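You operate a simulated robot arm through the tools that you are given. There is no shell and no other tool.

You run a simulated robot arm. Do the job below in one go: nothing can be reset, and whatever is moved stays where it is left.

TASK
Wipe the grime off the two-hole plate, then oil its top and cover the oil tray.
Fine: rag for the grime, felt block for the oil; put both back; leave the blanks as they are. A coat counts when it lies all over at full strength: go over it till it gets no stronger. What is to be rubbed or washed off counts as gone when no trace of it is left.
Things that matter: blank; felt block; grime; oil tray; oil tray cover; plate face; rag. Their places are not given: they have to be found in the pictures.

The check looks at the end state, three seconds after you hand in, the way a careful person would. Anything else that was tipped, shoved, dropped, spilled or broken makes it a failure. A push-on lid holds only when it is set on centred and level and pressed home; a screw cap is set on level and turned clockwise until tight.

THE ROBOT
A 7-joint arm with a two-finger parallel gripper, fixed in place. Base frame: the origin is at the foot of the arm, x ahead of it, y to its left, z up. Lengths are in m, angles in rad, forces in N, time in s.
Its first joint turns from -2.897 to 2.897 rad. Payload 4.4 kg.
The TCP is the grasp point between the finger pads, 0.023 m short of the fingertips. In the tool frame z runs along the fingers and y along their closing line. The gripper opens to 0.094 m. The fingers are 0.038 m wide and 0.01 m thick; the gripper's body (0.054 by 0.096 m) begins 0.039 m behind the TCP.
Orientation is told as [roll, pitch, yaw] about the base's x, y, z axes, in that order, counted from this pose: with the fingers straight down and closing along the base's y, the tool's x points along the base's -x, its y along +y and its z along -z.

THE INTERFACE
- The arm moves only by the tool step_arm. Its argument "commands" is a list of rows, each a list of 7 numbers: the turn, a rotation vector about the base's x, y, z in units of 4 degrees (1.0 is 4 degrees), then the shift along the base's x, y, z in units of 25 mm (1.0 is 25 mm), then the finger opening in cm, from 0 to 9.4. In form: [[wx, wy, wz, tx, ty, tz, hand], ...]. A call has 1 to 20 rows; each row shifts and turns the commanded pose from where the row before left it. A call with a number of a shift or a turn outside -1 to 1 is refused whole. Rows are played at 5 a second. More than 0.05 m and 0.15 rad between two rows, or a gripper value outside its range, and nothing of the call is played. Where a pose cannot be reached the arm comes as near as it can. A force on the tool above 90 N (or 10 N above the force at the start of the call, whichever is more), or a blocked arm, ends the call early, and 0.2 s more pass. Each finger travels about 0.072 m/s and halts on what it meets, pressing with about 32 N; the grip force reading is that of the motor and also rises with nothing between the fingers. The clock runs only during rows and for 0.2 s after the last one: add rows that do not move to give the fingers time. It gives the time, the measured TCP pose, the force on the tool (base axes), the opening and the grip force at its end, in the units of the frame above (readings bear some noise), with the torque about the TCP (base axes, N m) and any sound that the robot's microphone picked up.
- Cameras (640 x 400 px; columns grow to the right, rows downward): "scene" is fixed at [0.4046, 0.4945, 1.3699]; the picture's right is [0.15, -0.99, 0.00], its down [-0.78, -0.12, -0.61] and it looks along [0.60, 0.09, -0.79] (base axes); focal length 264 px, centre (320, 200). "wrist" rides on the gripper at [0.086, 0.016, -0.074] in the tool frame; the picture's right is [-0.18, 0.98, 0.00], its down [-0.58, -0.11, -0.81] and it looks along [-0.79, -0.15, 0.59] (tool axes); focal length 243 px, centre (320, 200).
- grab_frame(camera): a new picture of that camera. No time passes.
- point_at(camera, pixels): for up to 12 pixels [column, row] of the newest picture of that camera ("zoom" is the newest enlarged one), the place [x, y, z] in the base frame of the surface seen there, good to about 0.002 m, but the place of the scene camera against the robot may be out by one fixed shift of up to 0.012 m in any direction. No time passes.
- inspect(camera, box): a new picture of the part [left, top, right, bottom] of that camera's present view, enlarged. No time passes.
- finish_job(): hands the job in; it is judged then, once.

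Unless the task says otherwise, let go and move clear before handing in.

The tools are called after "Request:" as name(argument=value, ...) on one line, values as JSON. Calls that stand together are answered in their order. step_arm: Moves the arm, as the interface text tells. Its arguments: {"type":"object","properties":{"commands":{"type":"array"}},"required":["commands"]} The other tools are called the same way: grab_frame (camera) takes a picture; point_at (camera, pixels) gives the place of the surface under pixels of a picture; inspect (camera, box) takes an enlarged picture of a part of a camera's view; finish_job () hands the job in.

At the start:

```text
t: 0.0
eef_pos: [0.8436, 0.2187, 1.0615]
tool_rot: [-0.001, -0.001, -0.001]
wrist_force: [-0.2, 0.0, -0.2]
ft_torque: [0.05, 0.01, -0.01]
grip_width: 0.0939
finger_force: 0.1
```

scene: 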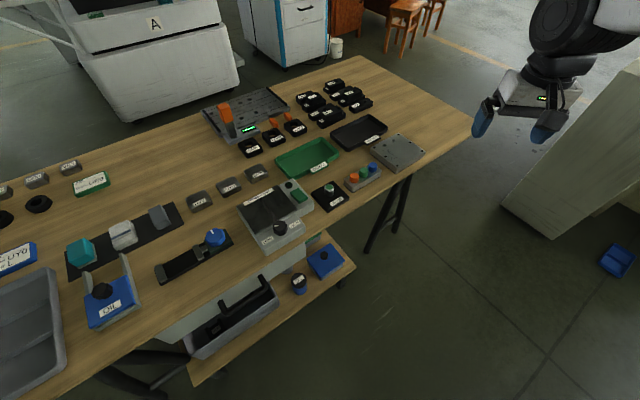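
wrist: 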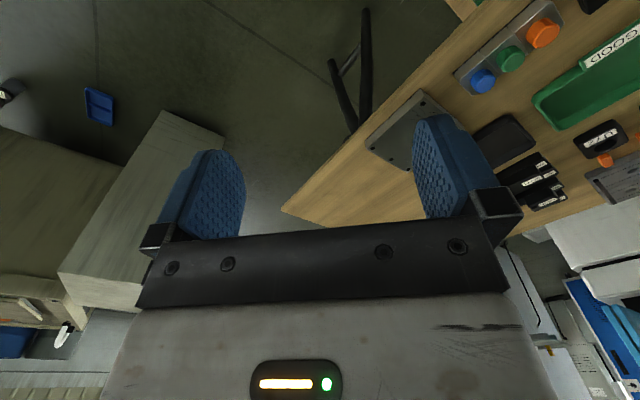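

The scene shows a bench with many items: an oil tray (blue, near 110,300), blocks at (80,252), (122,235), (160,217), and grey blanks. I'll enlarge the regions to identify them.

Request:
inspect(camera="scene", box=[0, 150, 240, 300])

Request:
inspect(camera="scene", box=[180, 70, 440, 232])

Request:
inspect(camera="scene", box=[0, 230, 192, 350])

Request:
inspect(camera="scene", box=[140, 150, 396, 310])

```text
2.67 times, centred on (120, 225) of scene
```

zoom: 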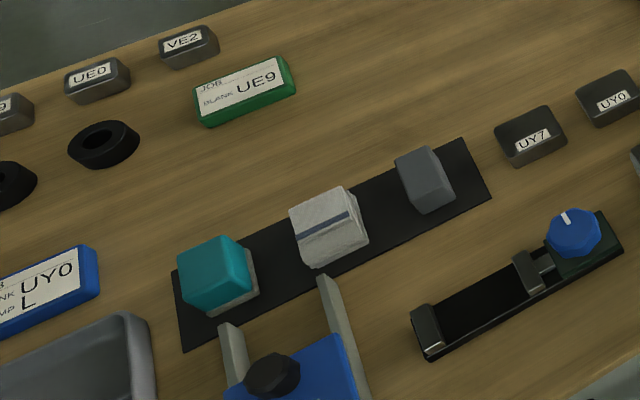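

```text
2.46 times, centred on (310, 151) of scene
```

zoom: 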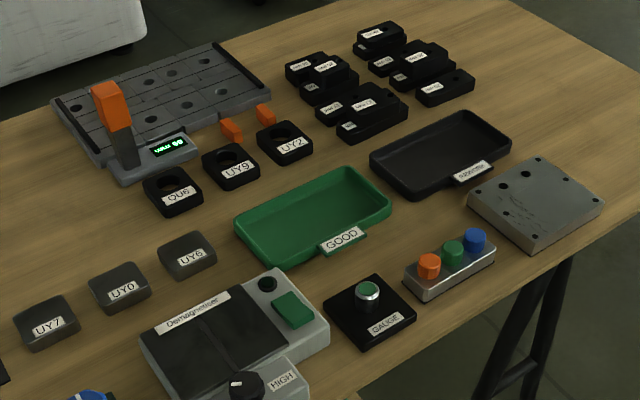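

```text
3.33 times, centred on (96, 290) of scene
```

zoom: 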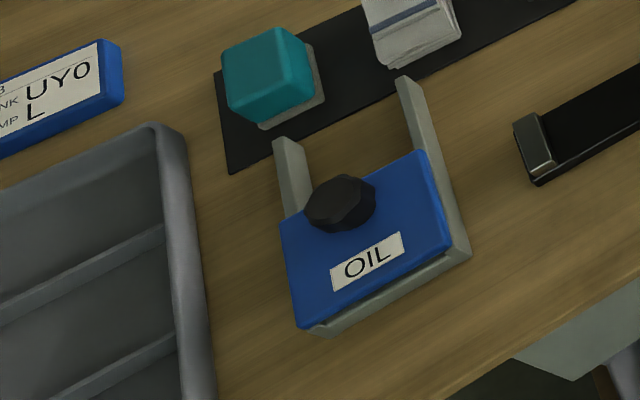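

```text
2.50 times, centred on (268, 230) of scene
```

zoom: 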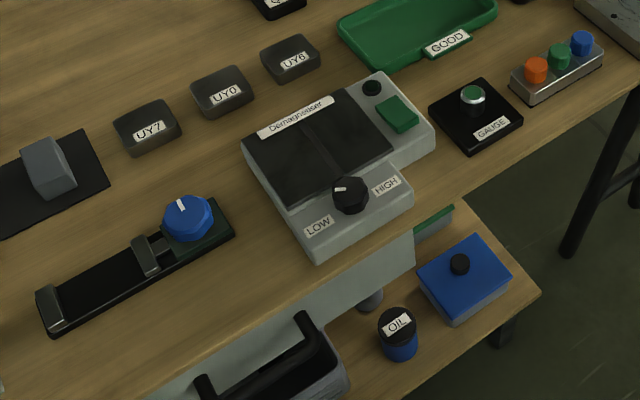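

The views show a teal block (80,252), a striped rag (122,235), and a grey block (160,217) on a black mat, with a blue OIL tray at (110,300). Now I'll measure places and zoom more on the plates.

Request:
point_at(camera="scene", pixels=[[80, 245], [122, 230], [160, 212], [101, 290], [110, 308], [395, 152], [390, 140], [320, 200], [240, 200], [20, 300], [245, 108], [190, 255]])

Request:
inspect(camera="scene", box=[356, 125, 436, 175])

Request:
inspect(camera="scene", box=[190, 70, 318, 150])

Request:
inspect(camera="scene", box=[60, 230, 156, 290])

Request:
inspect(camera="scene", box=[280, 70, 400, 145])

Request:
inspect(camera="scene", box=[0, 150, 96, 210])

```text
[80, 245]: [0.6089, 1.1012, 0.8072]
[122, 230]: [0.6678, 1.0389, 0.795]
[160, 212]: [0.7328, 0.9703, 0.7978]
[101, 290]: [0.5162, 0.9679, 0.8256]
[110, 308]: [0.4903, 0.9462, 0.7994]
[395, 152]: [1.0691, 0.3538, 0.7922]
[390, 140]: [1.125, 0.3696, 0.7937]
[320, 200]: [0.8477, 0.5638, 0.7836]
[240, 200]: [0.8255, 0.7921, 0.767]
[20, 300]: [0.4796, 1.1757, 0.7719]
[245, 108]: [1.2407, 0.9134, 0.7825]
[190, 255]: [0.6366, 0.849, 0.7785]
```

```text
8.00 times, centred on (396, 150) of scene
```

zoom: 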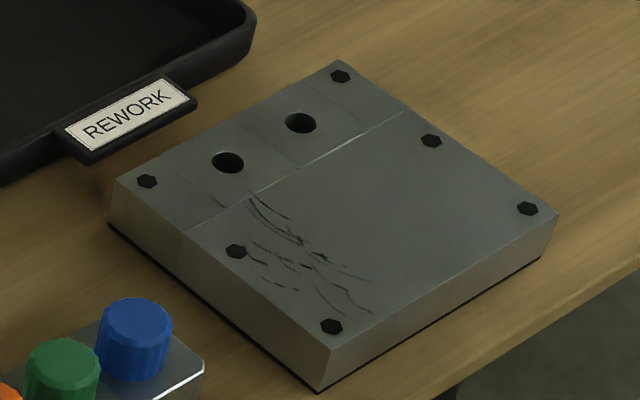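

```text
5.00 times, centred on (254, 110) of scene
```

zoom: 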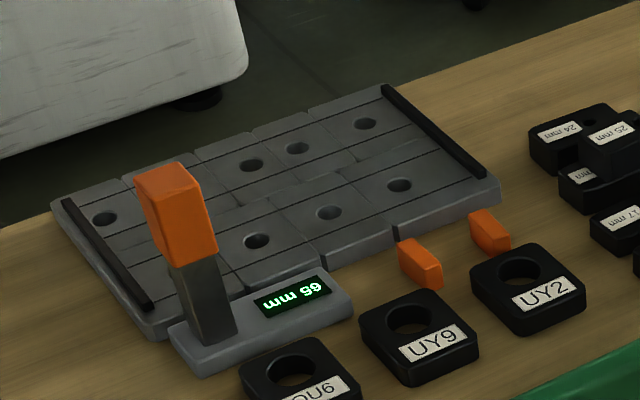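

```text
6.67 times, centred on (108, 260) of scene
```

zoom: 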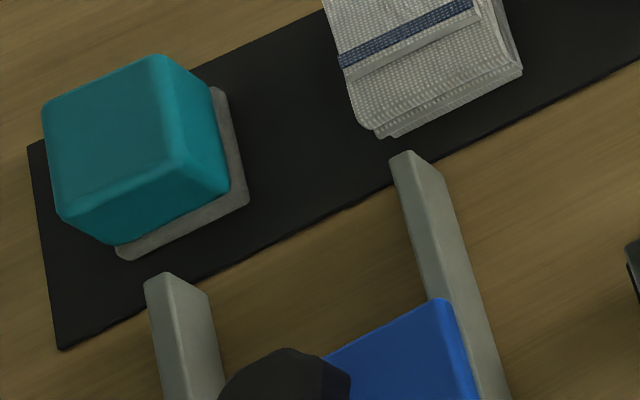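

```text
5.33 times, centred on (340, 108) of scene
```

zoom: 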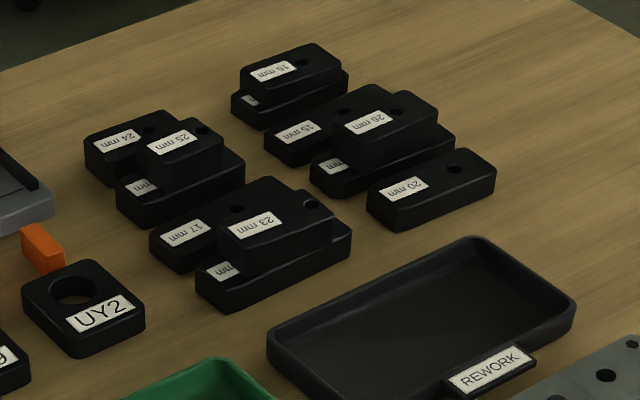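

```text
6.67 times, centred on (48, 180) of scene
```

zoom: 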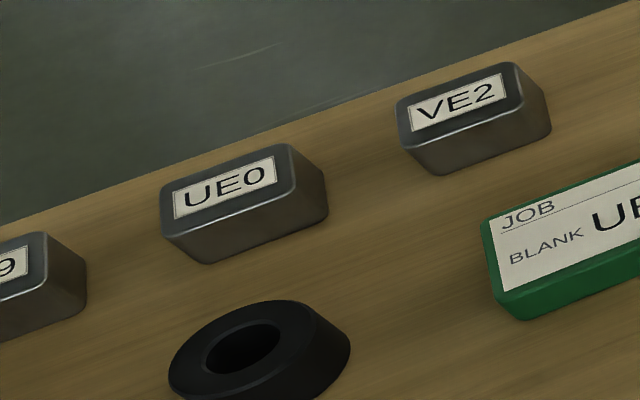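

The two-hole plate looks to be at (395,152), about [1.07, 0.35, 0.79], with black grime strokes; that is farther than the quoted reach. I'll test the reach by moving over it at height.

Request:
step_arm(commands=[[0, 0, 0, 1, 0.6, 0, 9.4], [0, 0, 0, 1, 0.6, 0, 9.4], [0, 0, 0, 1, 0.6, 0, 9.4], [0, 0, 0, 1, 0.6, 0, 9.4], [0, 0, 0, 1, 0.6, 0, 9.4], [0, 0, 0, 1, 0.6, 0, 9.4], [0, 0, 0, 1, 0.6, 0, 9.4], [0, 0, 0, 1, 0.6, 0, 9.4], [0, 0, 0, 1, 0.6, 0, 9.4], [0, 0, 0, 0, 0, 0, 9.4], [0, 0, 0, 0, 0, 0, 9.4]])

Request:
grab_frame(camera="scene")

Request:
grab_frame(camera="wrist")

```text
t: 2.4
eef_pos: [1.0683, 0.3537, 1.0615]
tool_rot: [-0.001, 0.0, -0.001]
wrist_force: [1.3, 0.2, -0.5]
ft_torque: [0.01, 0.01, 0.08]
grip_width: 0.0941
finger_force: 0.0
```

```text
taken
```

scene: 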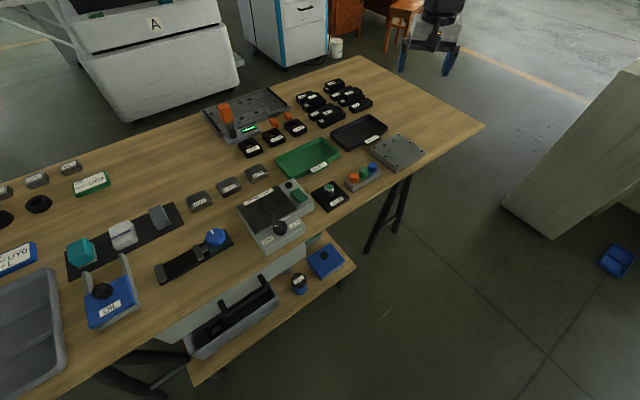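

```text
taken
```

wrist: 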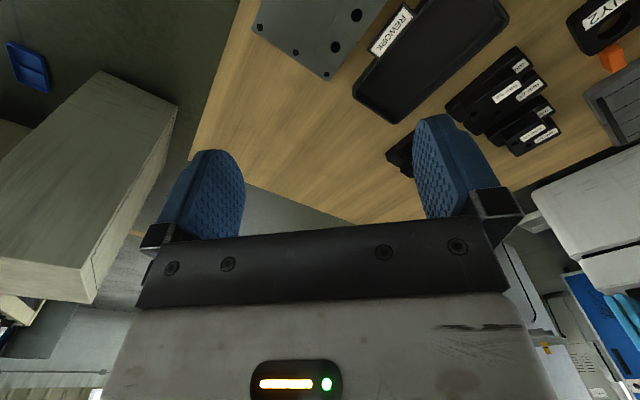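

The arm reached [1.068, 0.354] fine. I'll calibrate the scene camera against the wrist camera using the plate corner at wrist (327,78).

Request:
inspect(camera="wrist", box=[240, 0, 400, 100])

Request:
point_at(camera="wrist", pixels=[[327, 77], [324, 72], [335, 47], [357, 15], [290, 30], [300, 100]])

Request:
inspect(camera="scene", box=[356, 125, 436, 175])

Request:
point_at(camera="zoom", pixels=[[338, 64], [341, 76], [301, 122], [228, 162], [118, 182], [557, 214], [331, 348], [527, 208], [330, 327], [147, 181], [545, 250], [318, 388]])

```text
4.00 times, centred on (320, 50) of wrist
```

zoom: 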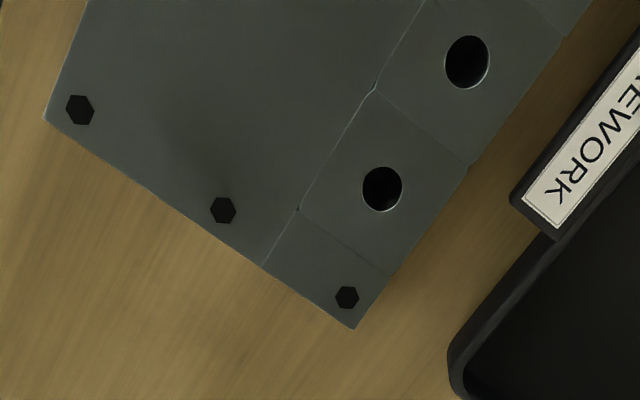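

```text
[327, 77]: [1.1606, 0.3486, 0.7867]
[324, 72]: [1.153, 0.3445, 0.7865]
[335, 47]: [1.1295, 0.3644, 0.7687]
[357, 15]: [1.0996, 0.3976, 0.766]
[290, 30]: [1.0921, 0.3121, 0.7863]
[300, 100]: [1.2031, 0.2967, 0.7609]
```

```text
8.00 times, centred on (396, 150) of scene
```

zoom: 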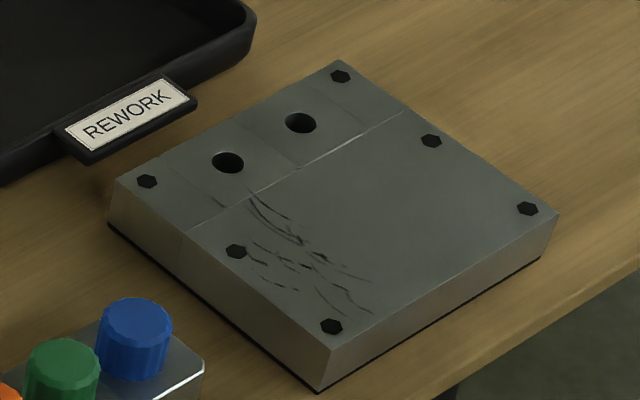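

```text
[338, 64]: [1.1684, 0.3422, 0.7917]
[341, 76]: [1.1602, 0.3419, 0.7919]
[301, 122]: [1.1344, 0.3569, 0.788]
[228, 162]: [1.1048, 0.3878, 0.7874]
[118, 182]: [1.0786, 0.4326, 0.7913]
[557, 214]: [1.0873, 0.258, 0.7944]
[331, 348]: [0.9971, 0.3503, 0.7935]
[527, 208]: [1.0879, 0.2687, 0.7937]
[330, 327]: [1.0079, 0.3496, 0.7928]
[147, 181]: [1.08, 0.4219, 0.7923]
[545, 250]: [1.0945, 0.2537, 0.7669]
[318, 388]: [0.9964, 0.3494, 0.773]
```

The scene camera reads about (+0.004, -0.006, +0.005) against the wrist, and the plate sits diagonally (about 45°). Next I'll move to a view of the oil tray and mat, with the hand yawed 45°.

Request:
step_arm(commands=[[0, 0, 0.6618, -0.965, 0.384, 0.05, 9.4], [0, 0, 0.6618, -0.965, 0.384, 0.05, 9.4], [0, 0, 0.6618, -0.965, 0.384, 0.05, 9.4], [0, 0, 0.6618, -0.965, 0.384, 0.05, 9.4], [0, 0, 0.6618, -0.965, 0.384, 0.05, 9.4], [0, 0, 0.6618, -0.965, 0.384, 0.05, 9.4], [0, 0, 0.6618, -0.965, 0.384, 0.05, 9.4], [0, 0, 0.6618, -0.965, 0.384, 0.05, 9.4], [0, 0, 0.6618, -0.965, 0.384, 0.05, 9.4], [0, 0, 0.6618, -0.965, 0.384, 0.05, 9.4], [0, 0, 0.6618, -0.965, 0.384, 0.05, 9.4], [0, 0, 0.6618, -0.965, 0.384, 0.05, 9.4], [0, 0, 0.6618, -0.965, 0.384, 0.05, 9.4], [0, 0, 0.6618, -0.965, 0.384, 0.05, 9.4], [0, 0, 0.6618, -0.965, 0.384, 0.05, 9.4], [0, 0, 0.6618, -0.965, 0.384, 0.05, 9.4], [0, 0, 0.6618, -0.965, 0.384, 0.05, 9.4]])

Request:
grab_frame(camera="wrist")

```text
t: 6.0
eef_pos: [0.6603, 0.5179, 1.0828]
tool_rot: [0.0, 0.001, 0.786]
wrist_force: [-0.5, 0.1, -0.4]
ft_torque: [0.02, 0.0, 0.02]
grip_width: 0.0938
finger_force: 0.1
```

```text
taken
```

wrist: 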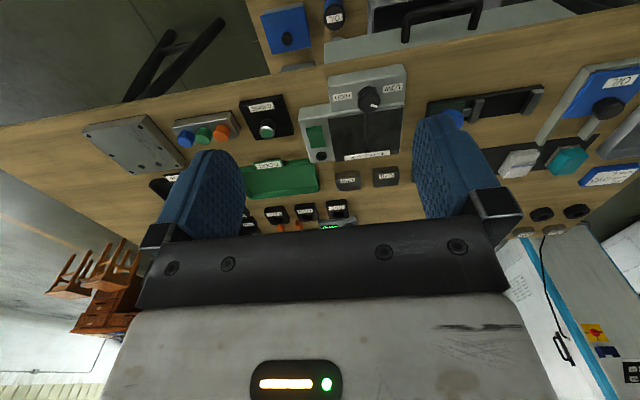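

The wrist view shows the whole bench, with the oil tray at the far right (605,95). I'll continue the slide so that the tray and mat come into centre.

Request:
step_arm(commands=[[0, 0, 0, -0.965, 0.384, 0, 9.4], [0, 0, 0, -0.965, 0.384, 0, 9.4], [0, 0, 0, -0.965, 0.384, 0, 9.4], [0, 0, 0, -0.965, 0.384, 0, 9.4], [0, 0, 0, -0.965, 0.384, 0, 9.4], [0, 0, 0, -0.965, 0.384, 0, 9.4], [0, 0, 0, -0.965, 0.384, 0, 9.4], [0, 0, 0, -0.965, 0.384, 0, 9.4], [0, 0, 0, -0.965, 0.384, 0, 9.4], [0, 0, 0, -0.965, 0.384, 0, 9.4], [0, 0, 0, -0.965, 0.384, 0, 9.4], [0, 0, 0, -0.965, 0.384, 0, 9.4], [0, 0, 0, -0.965, 0.384, 0, 9.4], [0, 0, 0, -0.965, 0.384, 0, 9.4], [0, 0, 0, -0.965, 0.384, 0, 9.4]])

Request:
grab_frame(camera="wrist")

Request:
inspect(camera="wrist", box=[256, 0, 496, 150])

```text
t: 9.2
eef_pos: [0.298, 0.6607, 1.0825]
tool_rot: [0.0, 0.001, 0.785]
wrist_force: [0.3, 0.1, -0.2]
ft_torque: [0.0, -0.01, -0.02]
grip_width: 0.0937
finger_force: 0.1
```

```text
taken
```

wrist: 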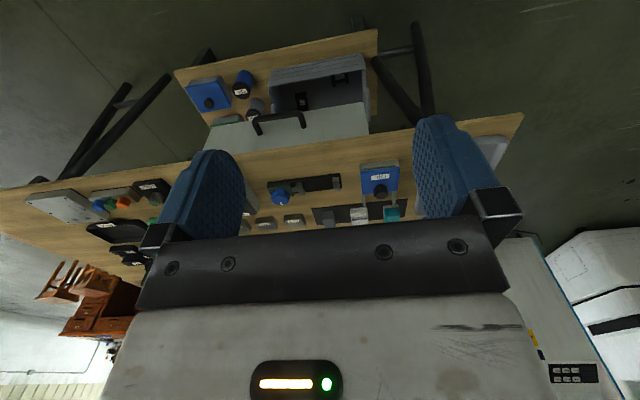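

```text
2.67 times, centred on (376, 75) of wrist
```

zoom: 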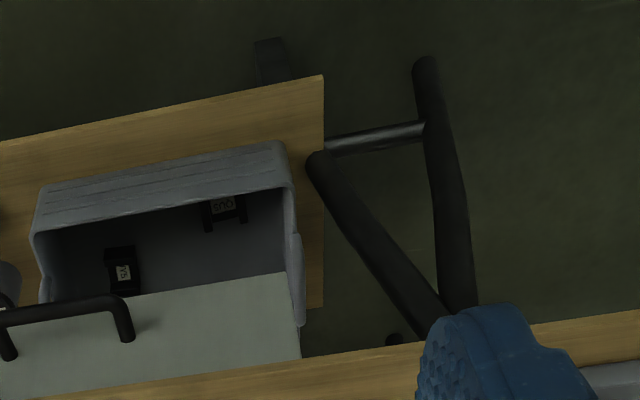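

The tray is at (380,180), seen between the fingers; I'll enlarge it and then move closer.

Request:
inspect(camera="wrist", box=[300, 145, 428, 225])

Request:
step_arm(commands=[[0, 0, 0, 0.7, 0.7, 0, 9.4], [0, 0, 0, 0.7, 0.7, 0, 9.4], [0, 0, 0, 0.7, 0.7, 0, 9.4], [0, 0, 0, 0.7, 0.7, 0, 9.4], [0, 0, 0, 0.7, 0.7, 0, 9.4], [0, 0, 0, 0.7, 0.7, 0, 9.4], [0, 0, 0, 0.7, 0.7, 0, 9.4], [0, 0, 0, 0.7, 0.7, 0, 9.4], [0, 0, 0, 0.7, 0.7, 0, 9.4], [0, 0, 0, 0.7, 0.7, 0, 9.4]])

Request:
grab_frame(camera="wrist")

```text
5.00 times, centred on (364, 185) of wrist
```

zoom: 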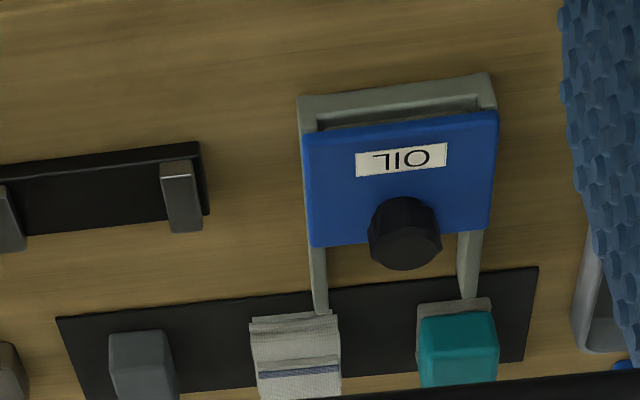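

```text
t: 11.4
eef_pos: [0.4734, 0.8361, 1.0823]
tool_rot: [0.0, -0.002, 0.786]
wrist_force: [-0.8, 0.3, 0.7]
ft_torque: [0.03, 0.02, 0.0]
grip_width: 0.0938
finger_force: 0.2
```

```text
taken
```

wrist: 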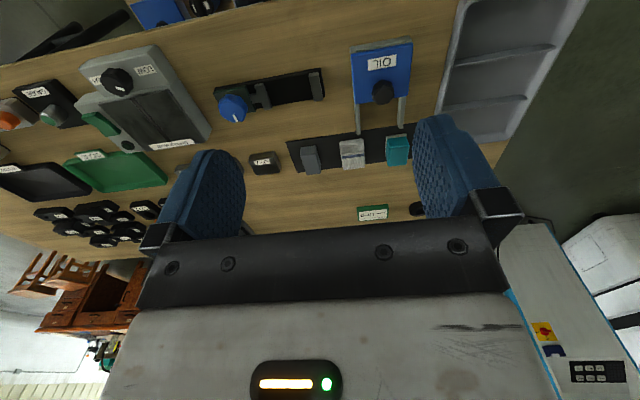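

The blue cover appears to sit in a grey frame with two rails running toward the mat, i.e. it's a slide cover. I'll enlarge.

Request:
inspect(camera="wrist", box=[332, 30, 428, 90])

Request:
inspect(camera="wrist", box=[332, 80, 428, 140])

Request:
inspect(camera="wrist", box=[284, 115, 428, 205])

Request:
point_at(camera="zoom", pixels=[[130, 200], [300, 200], [515, 180], [120, 120], [300, 120], [485, 100], [40, 160], [560, 60], [480, 200]])

```text
6.67 times, centred on (380, 60) of wrist
```

zoom: 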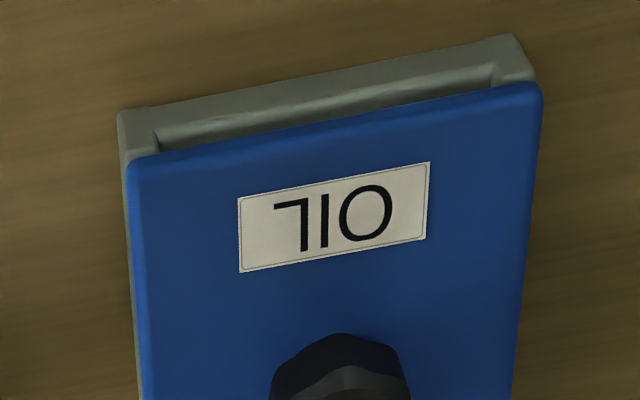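

```text
6.67 times, centred on (380, 110) of wrist
```

zoom: 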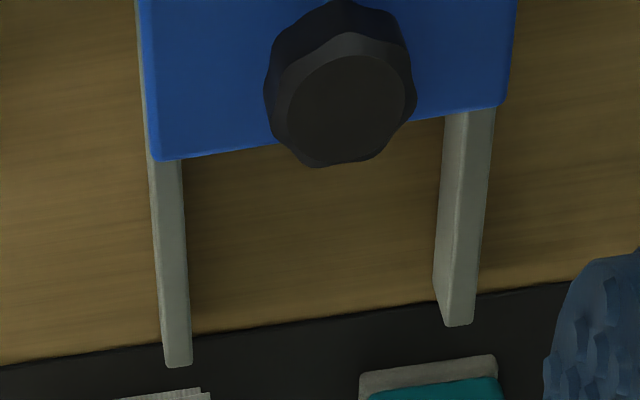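

```text
4.44 times, centred on (356, 160) of wrist
```

zoom: 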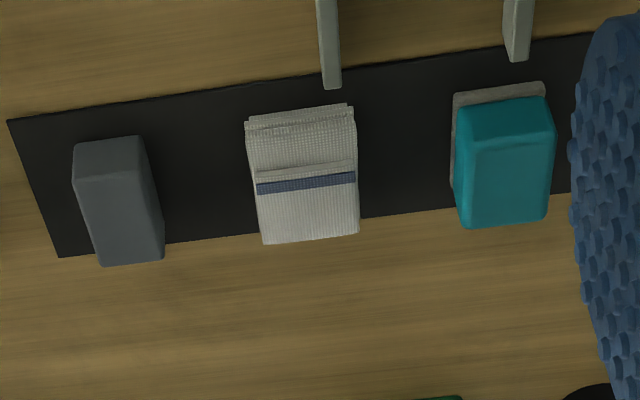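

```text
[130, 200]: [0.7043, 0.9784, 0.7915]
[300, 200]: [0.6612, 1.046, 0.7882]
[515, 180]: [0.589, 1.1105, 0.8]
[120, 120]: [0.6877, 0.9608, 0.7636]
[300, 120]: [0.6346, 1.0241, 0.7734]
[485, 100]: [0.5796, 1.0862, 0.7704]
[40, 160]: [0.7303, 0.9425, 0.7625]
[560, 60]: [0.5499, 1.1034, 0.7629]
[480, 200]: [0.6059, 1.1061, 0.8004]
```

The cover lies on the rails with its knob at the rail side; the mat holds a grey block, the striped rag, and a teal block with a pale pad under it. I'll lower for a close look at the tray.

Request:
step_arm(commands=[[0, 0, 0, -0.6, 0, -0.9, 9.4], [0, 0, 0, -0.6, 0, -0.9, 9.4], [0, 0, 0, -0.6, 0, -0.9, 9.4], [0, 0, 0, -0.6, 0, -0.9, 9.4], [0, 0, 0, -0.6, 0, -0.9, 9.4], [0, 0, 0, -0.6, 0, -0.9, 9.4], [0, 0, 0, 0, 0, 0, 9.4]])

Request:
grab_frame(camera="wrist")

Request:
inspect(camera="wrist", box=[240, 60, 432, 180])

```text
t: 13.0
eef_pos: [0.3835, 0.8356, 0.9469]
tool_rot: [0.001, 0.001, 0.786]
wrist_force: [-0.4, -1.0, 0.0]
ft_torque: [0.0, 0.0, 0.01]
grip_width: 0.0942
finger_force: 0.2
```

```text
taken
```

wrist: 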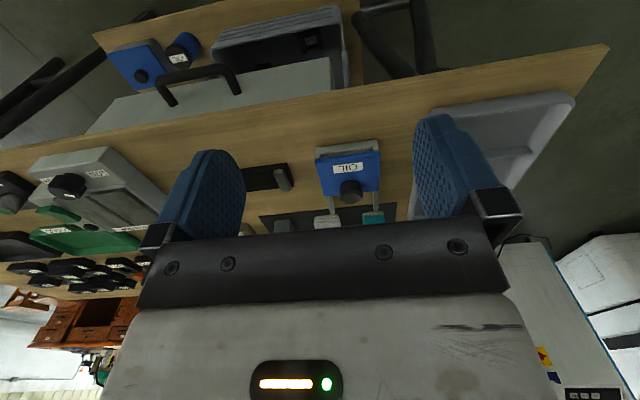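

```text
3.33 times, centred on (336, 120) of wrist
```

zoom: 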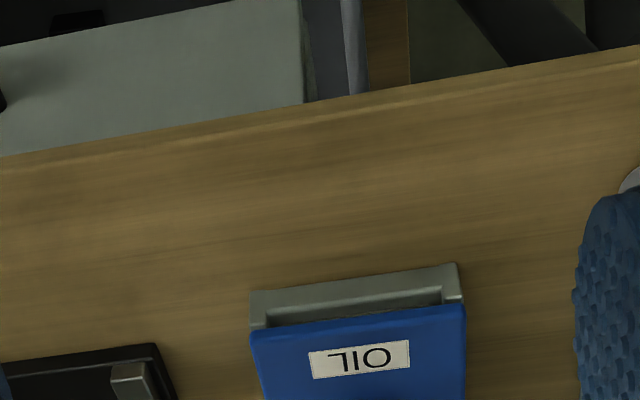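

I'll enlarge the tray itself at (347,170).

Request:
inspect(camera="wrist", box=[300, 135, 396, 195])

Request:
point_at(camera="zoom", pixels=[[110, 60], [520, 40], [300, 50], [110, 95], [540, 75], [320, 150], [540, 220], [140, 300], [340, 350], [350, 70], [350, 82]])

Request:
inspect(camera="wrist", box=[260, 185, 420, 235])

```text
6.67 times, centred on (348, 165) of wrist
```

zoom: 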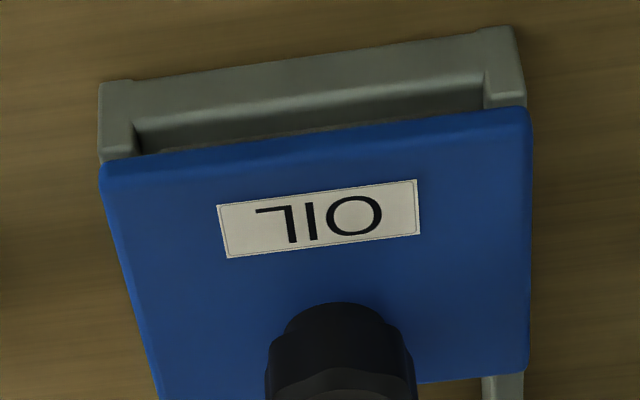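

```text
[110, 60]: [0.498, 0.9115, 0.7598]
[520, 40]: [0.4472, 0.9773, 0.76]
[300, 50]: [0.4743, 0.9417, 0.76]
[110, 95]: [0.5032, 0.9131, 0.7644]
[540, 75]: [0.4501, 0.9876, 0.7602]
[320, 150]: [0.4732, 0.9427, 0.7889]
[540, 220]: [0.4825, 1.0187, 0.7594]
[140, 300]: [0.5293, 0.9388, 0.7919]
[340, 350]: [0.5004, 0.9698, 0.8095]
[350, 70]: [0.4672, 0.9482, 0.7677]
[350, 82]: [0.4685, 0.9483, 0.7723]
```

```text
4.00 times, centred on (340, 210) of wrist
```

zoom: 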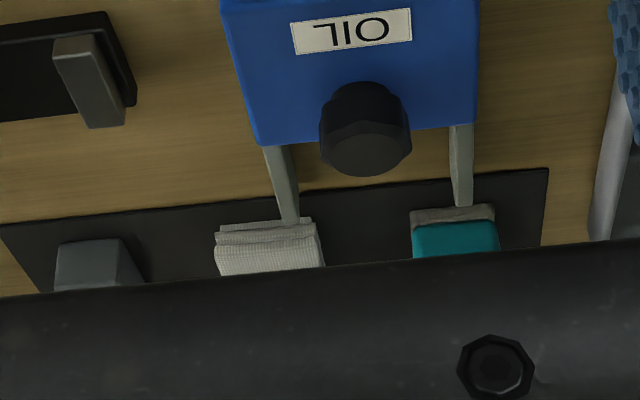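

The cover slides on rails, with its knob about [0.512, 0.974, 0.82]. I'll measure rail ends, cover corners and mat objects in the scene camera.

Request:
inspect(camera="scene", box=[64, 200, 192, 280])

Request:
inspect(camera="scene", box=[72, 255, 152, 335])

Request:
point_at(camera="zoom", pixels=[[110, 160], [400, 10], [400, 40], [150, 230], [500, 180], [180, 405], [530, 320], [270, 250], [225, 540], [560, 390]])

```text
5.00 times, centred on (128, 240) of scene
```

zoom: 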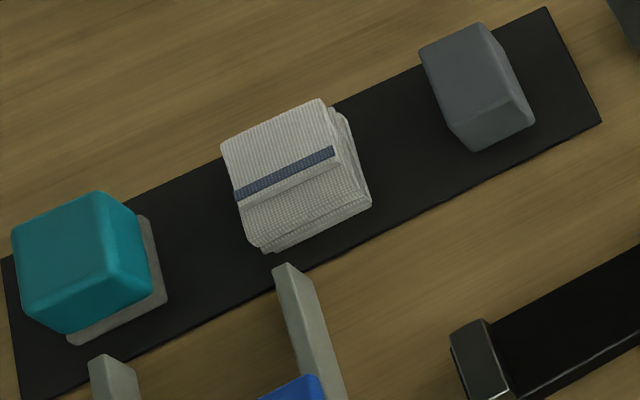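

```text
5.00 times, centred on (112, 295) of scene
```

zoom: 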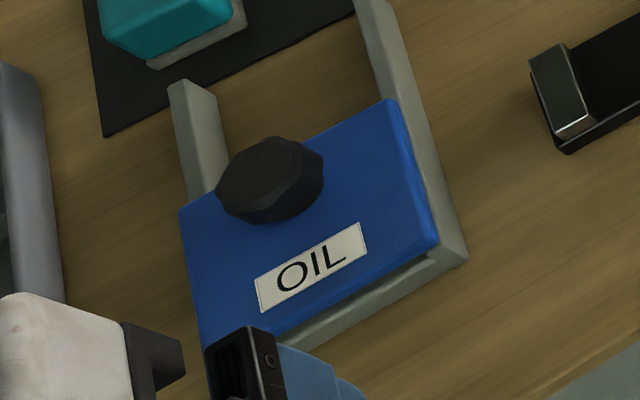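

```text
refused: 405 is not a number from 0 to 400
```

I'll resubmit the points within the enlarged picture's range.

Request:
point_at(camera="zoom", pixels=[[185, 88], [365, 5], [385, 105], [185, 212], [435, 240], [465, 250], [205, 345], [268, 165], [265, 145], [285, 345], [320, 170], [410, 265]])

Request:
inspect(camera="scene", box=[64, 200, 192, 280])

Request:
point_at(camera="zoom", pixels=[[20, 235], [95, 200], [140, 265], [60, 325], [225, 145], [325, 105], [370, 200], [262, 245], [430, 55], [495, 30], [530, 115], [480, 148]])

```text
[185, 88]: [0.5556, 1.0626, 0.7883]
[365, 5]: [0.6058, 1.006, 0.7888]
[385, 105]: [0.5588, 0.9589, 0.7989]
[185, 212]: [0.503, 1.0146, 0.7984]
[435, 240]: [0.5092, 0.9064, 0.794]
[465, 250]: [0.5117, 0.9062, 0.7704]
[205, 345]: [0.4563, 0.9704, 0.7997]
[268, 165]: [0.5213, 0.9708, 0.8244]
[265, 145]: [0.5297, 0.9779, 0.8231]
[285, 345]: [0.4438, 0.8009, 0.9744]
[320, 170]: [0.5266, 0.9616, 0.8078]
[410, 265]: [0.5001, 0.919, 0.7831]
```

```text
5.00 times, centred on (128, 240) of scene
```

zoom: 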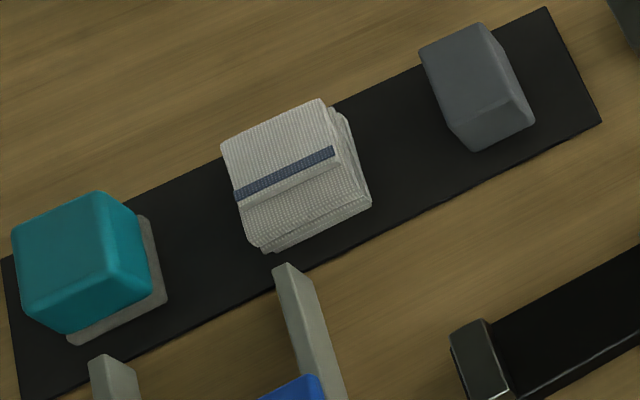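

```text
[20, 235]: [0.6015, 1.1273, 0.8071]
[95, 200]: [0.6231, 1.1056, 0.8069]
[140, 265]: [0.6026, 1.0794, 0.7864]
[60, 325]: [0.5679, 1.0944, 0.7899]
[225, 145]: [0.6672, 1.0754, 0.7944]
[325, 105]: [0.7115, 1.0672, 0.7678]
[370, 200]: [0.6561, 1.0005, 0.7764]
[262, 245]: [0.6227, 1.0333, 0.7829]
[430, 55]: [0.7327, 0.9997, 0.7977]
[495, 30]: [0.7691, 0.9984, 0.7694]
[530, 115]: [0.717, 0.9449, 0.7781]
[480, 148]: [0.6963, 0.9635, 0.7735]
```

The rag sits near [0.656, 1.041], about 47×60 mm, and the cover can slide roughly 66 mm along its rails. I'll move the hand above the rag to check reach and look down at it.

Request:
step_arm(commands=[[0, 0, 0, 0, 0, 0.8, 9.4], [0, 0, 0, 0, 0, 0.8, 9.4], [0, 0, 0, 0.991, 0.745, 0, 9.4], [0, 0, 0, 0.991, 0.745, 0, 9.4], [0, 0, 0, 0.991, 0.745, 0, 9.4], [0, 0, 0, 0.991, 0.745, 0, 9.4], [0, 0, 0, 0.991, 0.745, 0, 9.4], [0, 0, 0, 0.991, 0.745, 0, 9.4], [0, 0, 0, 0.991, 0.745, 0, 9.4], [0, 0, 0, 0.991, 0.745, 0, 9.4], [0, 0, 0, 0.991, 0.745, 0, 9.4], [0, 0, 0, 0.991, 0.745, 0, 9.4], [0, 0, 0, 0.991, 0.745, 0, 9.4], [0, 0, 0, 0, 0, 0, 9.4]])

Request:
grab_frame(camera="wrist")

Request:
grab_frame(camera="scene")

```text
t: 16.0
eef_pos: [0.6573, 1.0394, 0.9875]
tool_rot: [-0.001, 0.001, 0.786]
wrist_force: [0.5, -0.6, 0.5]
ft_torque: [0.0, -0.03, 0.0]
grip_width: 0.0943
finger_force: 0.0
```

```text
taken
```

wrist: 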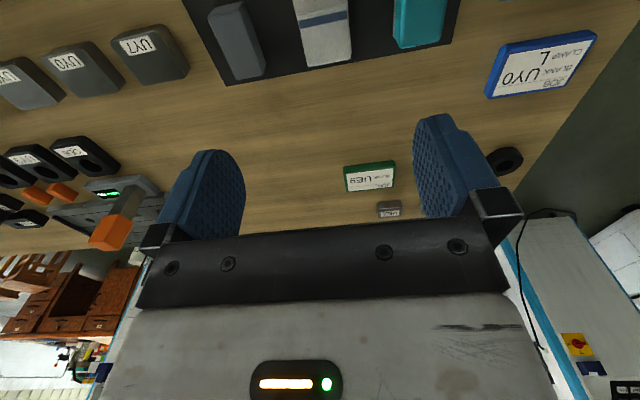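

```text
taken
```

scene: 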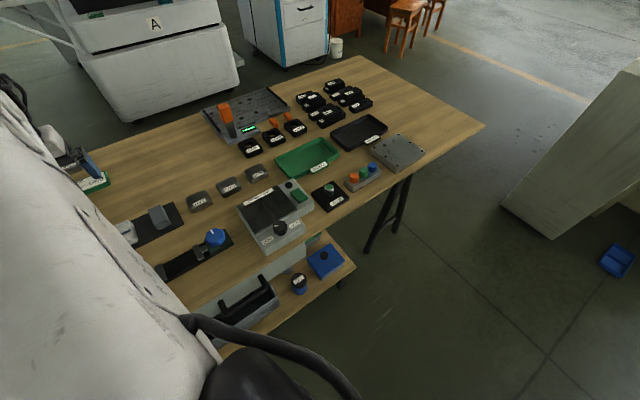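

Reach is fine at this radius. I'll enlarge the objects at the top of the wrist view to check edges and texture.

Request:
inspect(camera="wrist", box=[200, 0, 456, 100])

Request:
point_at(camera="wrist", pixels=[[293, 3], [345, 3], [307, 65], [350, 58], [324, 30], [236, 40], [265, 70], [225, 83], [445, 42], [395, 40], [438, 38], [425, 10]])

```text
2.50 times, centred on (328, 50) of wrist
```

zoom: 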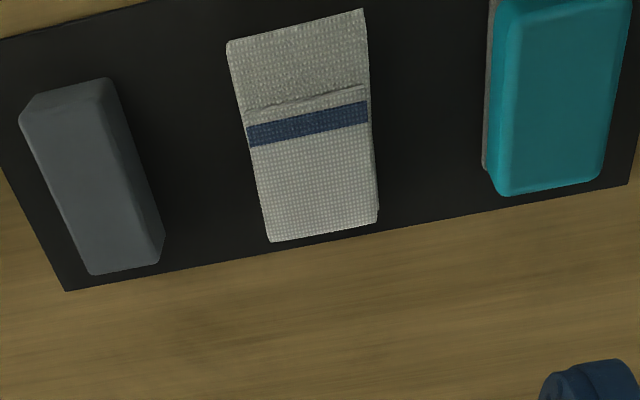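

```text
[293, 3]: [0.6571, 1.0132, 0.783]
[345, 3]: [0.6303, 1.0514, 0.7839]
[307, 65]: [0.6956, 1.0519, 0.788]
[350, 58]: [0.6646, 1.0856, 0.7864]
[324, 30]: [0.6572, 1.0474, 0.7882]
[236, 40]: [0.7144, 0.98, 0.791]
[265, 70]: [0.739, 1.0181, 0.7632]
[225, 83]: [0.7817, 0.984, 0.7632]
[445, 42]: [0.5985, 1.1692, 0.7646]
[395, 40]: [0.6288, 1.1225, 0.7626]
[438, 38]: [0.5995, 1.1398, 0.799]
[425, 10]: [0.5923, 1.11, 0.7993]
```

The enlarged picture shows the full rag; I'll point at its corners and those of the teal block.

Request:
point_at(camera="zoom", pixels=[[232, 46], [362, 16], [272, 236], [374, 218], [305, 130], [500, 8], [625, 8], [505, 188], [600, 178], [555, 100], [486, 168], [75, 180]])

```text
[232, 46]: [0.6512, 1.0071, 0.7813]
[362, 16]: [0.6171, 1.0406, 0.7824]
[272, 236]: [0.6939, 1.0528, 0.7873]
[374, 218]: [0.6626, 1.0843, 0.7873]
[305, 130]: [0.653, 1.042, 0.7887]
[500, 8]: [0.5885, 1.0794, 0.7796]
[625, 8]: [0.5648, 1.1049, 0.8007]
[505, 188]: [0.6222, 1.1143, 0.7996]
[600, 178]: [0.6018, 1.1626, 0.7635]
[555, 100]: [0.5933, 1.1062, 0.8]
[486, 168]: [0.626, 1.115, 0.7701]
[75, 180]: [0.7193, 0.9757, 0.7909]
```

Rag corners average to [0.656, 1.046], top z 0.787, aligned at 45°. I'll descend with fingers opened 7 cm to just above, then check.

Request:
step_arm(commands=[[0, 0, 0, -0.05, 0.26, 0, 7], [0, 0, 0, 0, 0, -1, 7], [0, 0, 0, 0, 0, -1, 7], [0, 0, 0, 0, 0, -1, 7], [0, 0, 0, 0, 0, -1, 7], [0, 0, 0, 0, 0, -1, 7], [0, 0, 0, 0, 0, -1, 7], [0, 0, 0, 0, 0, -0.7, 7], [0, 0, 0, 0, 0, 0, 7]])

Request:
grab_frame(camera="wrist")

```text
t: 18.0
eef_pos: [0.6547, 1.0489, 0.8197]
tool_rot: [0.001, 0.001, 0.787]
wrist_force: [1.3, 1.0, 0.4]
ft_torque: [0.02, 0.0, 0.01]
grip_width: 0.07
finger_force: 0.1
```

```text
taken
```

wrist: 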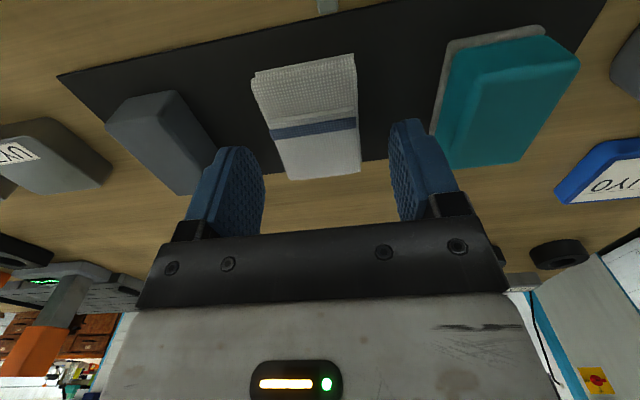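

The rag lies between the fingers with clearance to the teal block. I'll descend 24 mm and close.

Request:
step_arm(commands=[[0, 0, 0, 0, -0.05, -0.5, 7], [0, 0, 0, 0, 0, -0.45, 7], [0, 0, 0, 0, 0, 0, 7], [0, 0, 0, 0, 0, 0, 3], [0, 0, 0, 0, 0, 0, 3], [0, 0, 0, 0, 0, 0, 3], [0, 0, 0, 0, 0, 0, 3]])

Request:
grab_frame(camera="wrist")

```text
t: 19.6
eef_pos: [0.6557, 1.0465, 0.7963]
tool_rot: [0.0, 0.0, 0.786]
wrist_force: [-0.3, 0.6, -0.5]
ft_torque: [0.0, 0.0, -0.01]
grip_width: 0.0487
finger_force: 32.2
```

```text
taken
```

wrist: 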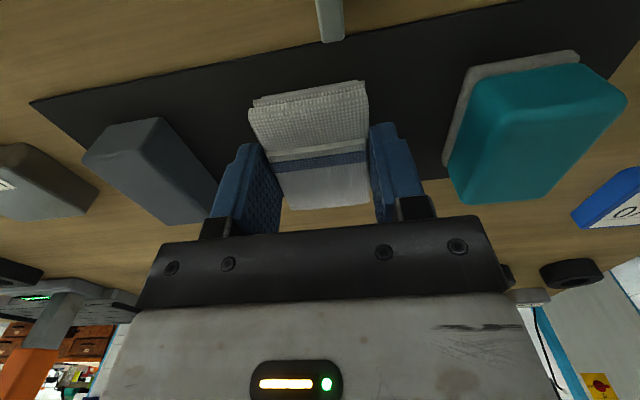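

The rag is gripped at 48.7 mm. I'll lift it and confirm it comes along.

Request:
step_arm(commands=[[0, 0, 0, 0, 0, 0.5, 3], [0, 0, 0, 0, 0, 1, 3], [0, 0, 0, 0, 0, 1, 3], [0, 0, 0, 0, 0, 1, 3], [0, 0, 0, 0, 0, 1, 3], [0, 0, 0, 0, 0, 1, 3], [0, 0, 0, 0, 0, 1, 3], [0, 0, 0, 0, 0, 0, 3]])

Request:
grab_frame(camera="wrist")

Request:
inspect(camera="scene", box=[320, 100, 448, 220])

Request:
point_at(camera="zoom", pixels=[[254, 128], [304, 90], [262, 152], [208, 156], [210, 60], [120, 90], [60, 150], [230, 180], [165, 270], [120, 250], [300, 380], [200, 350]])

```text
t: 21.4
eef_pos: [0.655, 1.0482, 0.9589]
tool_rot: [0.0, 0.0, 0.788]
wrist_force: [-0.2, -0.2, 0.2]
ft_torque: [0.0, 0.01, 0.02]
grip_width: 0.0488
finger_force: 32.1
```

```text
taken
```

wrist: 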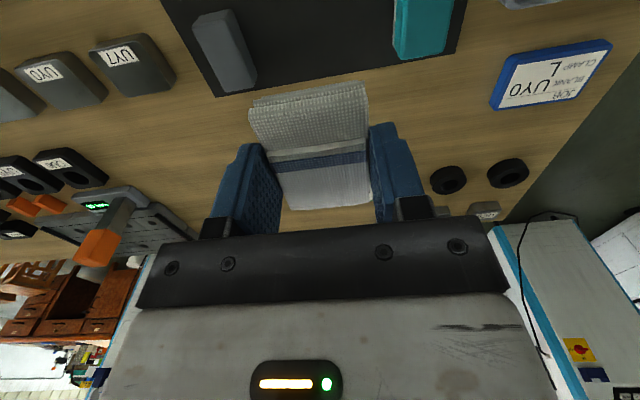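

```text
3.33 times, centred on (384, 160) of scene
```

zoom: 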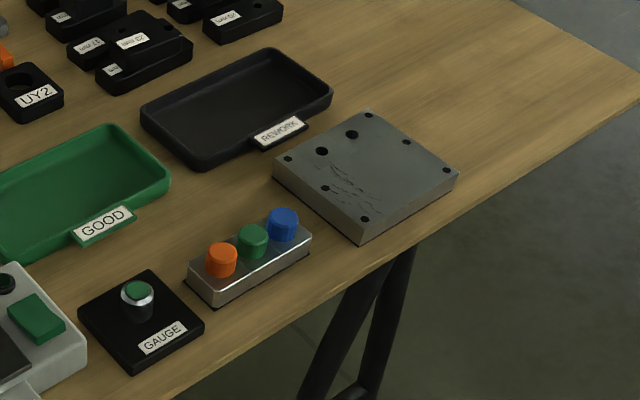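

```text
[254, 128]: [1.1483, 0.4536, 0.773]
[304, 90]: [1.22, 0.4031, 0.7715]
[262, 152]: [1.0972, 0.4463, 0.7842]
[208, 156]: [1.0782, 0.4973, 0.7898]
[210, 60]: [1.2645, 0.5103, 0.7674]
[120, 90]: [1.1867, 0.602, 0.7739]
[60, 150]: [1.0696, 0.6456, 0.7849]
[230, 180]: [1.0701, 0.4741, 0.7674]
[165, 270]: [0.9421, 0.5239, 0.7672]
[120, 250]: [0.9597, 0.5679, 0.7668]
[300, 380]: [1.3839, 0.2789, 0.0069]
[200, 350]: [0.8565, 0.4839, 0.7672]
```

The rag came up. Now I'll measure the button box and the rework label next to the plate, and the grime extent.

Request:
point_at(camera="zoom", pixels=[[283, 215], [283, 208], [310, 238], [252, 233], [305, 130], [282, 145], [270, 195], [297, 222]])

Request:
inspect(camera="scene", box=[356, 125, 436, 175])

Request:
point_at(camera="zoom", pixels=[[180, 180], [225, 207], [250, 195], [300, 245], [330, 265], [370, 280], [370, 310], [255, 245], [262, 285], [340, 310], [185, 232], [400, 110]])

```text
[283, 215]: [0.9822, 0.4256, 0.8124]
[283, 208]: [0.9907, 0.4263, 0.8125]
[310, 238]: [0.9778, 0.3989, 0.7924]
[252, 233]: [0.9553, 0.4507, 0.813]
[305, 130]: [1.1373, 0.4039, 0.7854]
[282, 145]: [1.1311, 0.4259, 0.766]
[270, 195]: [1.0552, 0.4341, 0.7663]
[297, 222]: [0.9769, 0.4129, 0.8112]
```

```text
8.00 times, centred on (396, 150) of scene
```

zoom: 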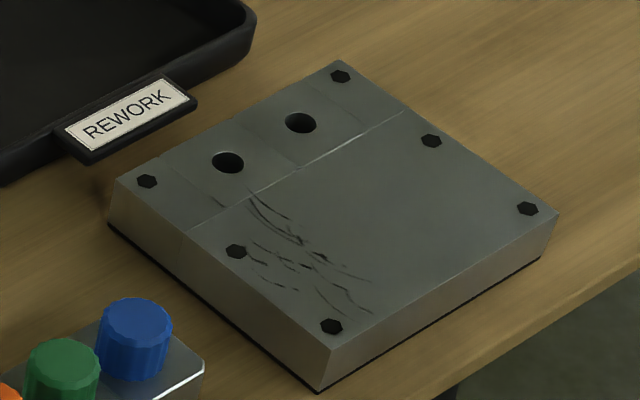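

```text
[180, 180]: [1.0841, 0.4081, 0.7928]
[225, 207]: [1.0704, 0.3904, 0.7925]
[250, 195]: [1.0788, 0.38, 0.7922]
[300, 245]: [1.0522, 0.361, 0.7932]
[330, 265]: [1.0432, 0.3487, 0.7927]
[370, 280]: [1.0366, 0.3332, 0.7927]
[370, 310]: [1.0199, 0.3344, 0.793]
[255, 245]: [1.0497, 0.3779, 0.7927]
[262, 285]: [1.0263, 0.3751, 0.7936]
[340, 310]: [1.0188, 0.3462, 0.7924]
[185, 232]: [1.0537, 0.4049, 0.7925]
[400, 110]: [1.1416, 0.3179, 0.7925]
```

Grime lies in the plate's near-left part (plate centre about [1.079, 0.352], half sizes 58×64 mm, top z 0.787); button box and label have enough clearance. I'll carry the rag over.

Request:
step_arm(commands=[[0, 0, 0, 0.486, -0.844, 0.3, 3], [0, 0, 0, 0.486, -0.844, 0.3, 3], [0, 0, 0, 0.486, -0.844, 0.3, 3], [0, 0, 0, 0.486, -0.844, 0.3, 3], [0, 0, 0, 0.486, -0.844, 0.3, 3], [0, 0, 0, 0.486, -0.844, 0, 3], [0, 0, 0, 0.486, -0.844, 0, 3], [0, 0, 0, 0.486, -0.844, 0, 3], [0, 0, 0, 0.486, -0.844, 0, 3], [0, 0, 0, 0.486, -0.844, 0, 3], [0, 0, 0, 0.486, -0.844, 0, 3], [0, 0, 0, 0.486, -0.844, 0, 3], [0, 0, 0, 0.486, -0.844, 0, 3], [0, 0, 0, 0.486, -0.844, 0, 3], [0, 0, 0, 0.486, -0.844, 0, 3], [0, 0, 0, 0.486, -0.844, 0, 3]])

Request:
step_arm(commands=[[0, 0, 0, 0.486, -0.844, 0, 3], [0, 0, 0, 0.486, -0.844, 0, 3], [0, 0, 0, 0.486, -0.844, 0, 3], [0, 0, 0, 0.486, -0.844, 0, 3], [0, 0, 0, 0.486, -0.844, 0, 3], [0, 0, 0, 0.486, -0.844, 0, 3], [0, 0, 0, 0.486, -0.844, 0, 3], [0, 0, 0, 0.486, -0.844, 0, 3], [0, 0, 0, 0.486, -0.844, 0, 3], [0, 0, 0, 0.486, -0.844, 0, 3], [0, 0, 0, 0.486, -0.844, 0, 3], [0, 0, 0, 0.486, -0.844, 0, 3], [0, 0, 0, 0.486, -0.844, 0, 3], [0, 0, 0, 0.486, -0.844, 0, 3], [0, 0, 0, 0.486, -0.844, 0, 3], [0, 0, 0, 0.486, -0.844, 0, 3], [0, 0, 0, 0, 0, 0, 3]])

Request:
grab_frame(camera="wrist")

Request:
grab_frame(camera="scene")

```text
t: 24.8
eef_pos: [0.8503, 0.7085, 0.996]
tool_rot: [0.001, 0.0, 0.788]
wrist_force: [-0.2, 0.4, -0.5]
ft_torque: [0.04, -0.02, 0.01]
grip_width: 0.0489
finger_force: 32.2
```

```text
t: 28.4
eef_pos: [1.0439, 0.3699, 0.9977]
tool_rot: [0.001, 0.0, 0.786]
wrist_force: [-0.5, -0.2, 0.5]
ft_torque: [0.0, -0.03, 0.01]
grip_width: 0.0489
finger_force: 31.7
```

```text
taken
```

wrist: 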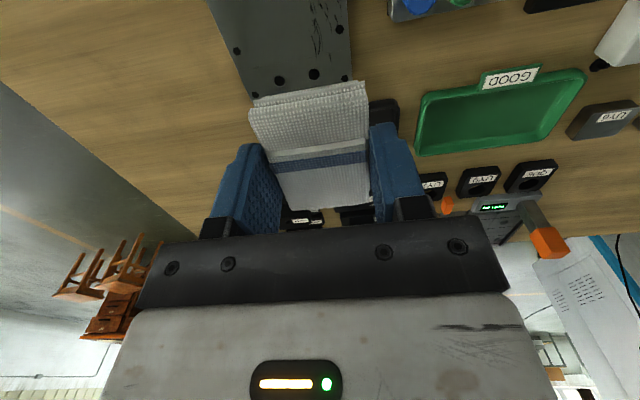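

```text
taken
```

scene: 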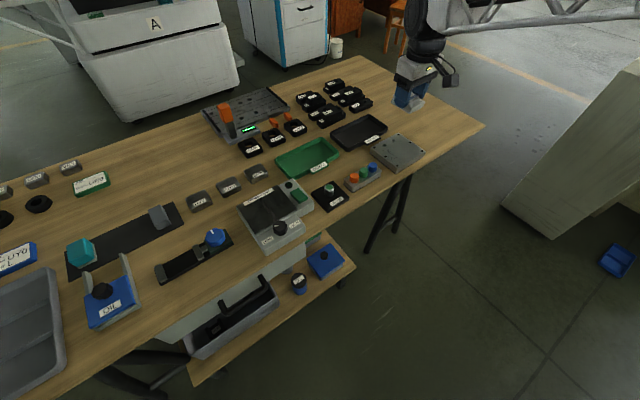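

The rag hovers over the plate region. I'll use a wide enlargement to see the plate and grime just above the frame's top edge.

Request:
inspect(camera="wrist", box=[160, 0, 480, 20])

```text
2.00 times, centred on (320, 10) of wrist
```

zoom: 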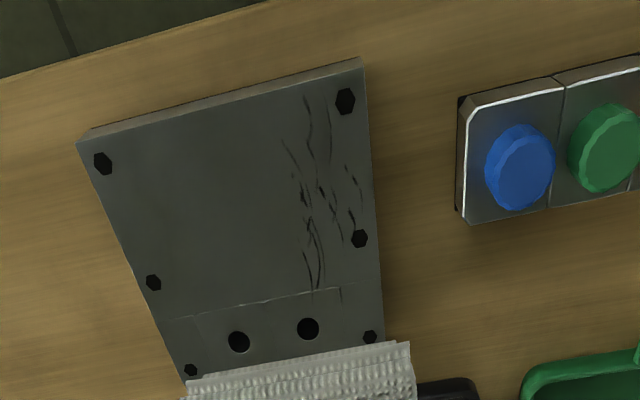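

Excellent view: grime strokes run from (280,140) to (360,290) in the zoom. I'll point at corners and grime extremes with the wrist camera for accurate places.

Request:
point_at(camera="zoom", pixels=[[80, 144], [358, 70], [102, 163], [345, 101], [190, 371], [370, 337], [308, 97], [283, 142], [342, 297], [355, 220], [312, 290], [330, 110]])

```text
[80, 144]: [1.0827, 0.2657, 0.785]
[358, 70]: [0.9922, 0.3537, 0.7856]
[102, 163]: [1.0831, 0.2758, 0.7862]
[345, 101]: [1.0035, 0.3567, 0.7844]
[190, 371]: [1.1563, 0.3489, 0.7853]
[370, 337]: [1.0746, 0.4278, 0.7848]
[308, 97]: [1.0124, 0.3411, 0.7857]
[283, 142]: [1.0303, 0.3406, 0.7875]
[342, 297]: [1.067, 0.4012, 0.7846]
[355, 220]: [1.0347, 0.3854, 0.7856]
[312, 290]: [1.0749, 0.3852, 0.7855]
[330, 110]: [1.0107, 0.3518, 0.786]
```

Refined plate centre is [1.0787, 0.3524] with top z 0.7855. I'll descend to just above contact at p=-0.01, q=0.04 in the plate frame.

Request:
step_arm(commands=[[0, 0, 0, 0, 0.15, -1, 3], [0, 0, 0, 0, 0, -1, 3], [0, 0, 0, 0, 0, -1, 3], [0, 0, 0, 0, 0, -1, 3], [0, 0, 0, 0, 0, -1, 3], [0, 0, 0, 0, 0, -1, 3], [0, 0, 0, 0, 0, -0.8, 3], [0, 0, 0, 0, 0, 0, 3]])

Request:
step_arm(commands=[[0, 0, 0, 0, 0, -0.1, 3], [0, 0, 0, 0, 0, -0.1, 3], [0, 0, 0, 0, 0, 0, 3]])

Request:
grab_frame(camera="wrist")

```text
t: 30.2
eef_pos: [1.0447, 0.3753, 0.826]
tool_rot: [0.0, 0.0, 0.786]
wrist_force: [0.6, -0.2, -0.6]
ft_torque: [0.01, -0.01, -0.01]
grip_width: 0.049
finger_force: 32.0
```

```text
t: 31.0
eef_pos: [1.0439, 0.3733, 0.8203]
tool_rot: [-0.001, 0.0, 0.788]
wrist_force: [-0.4, -0.7, -0.5]
ft_torque: [0.0, -0.03, 0.0]
grip_width: 0.0488
finger_force: 31.9
```

```text
taken
```

wrist: 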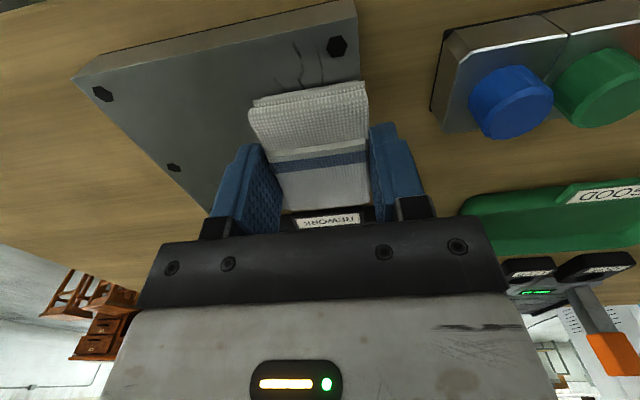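

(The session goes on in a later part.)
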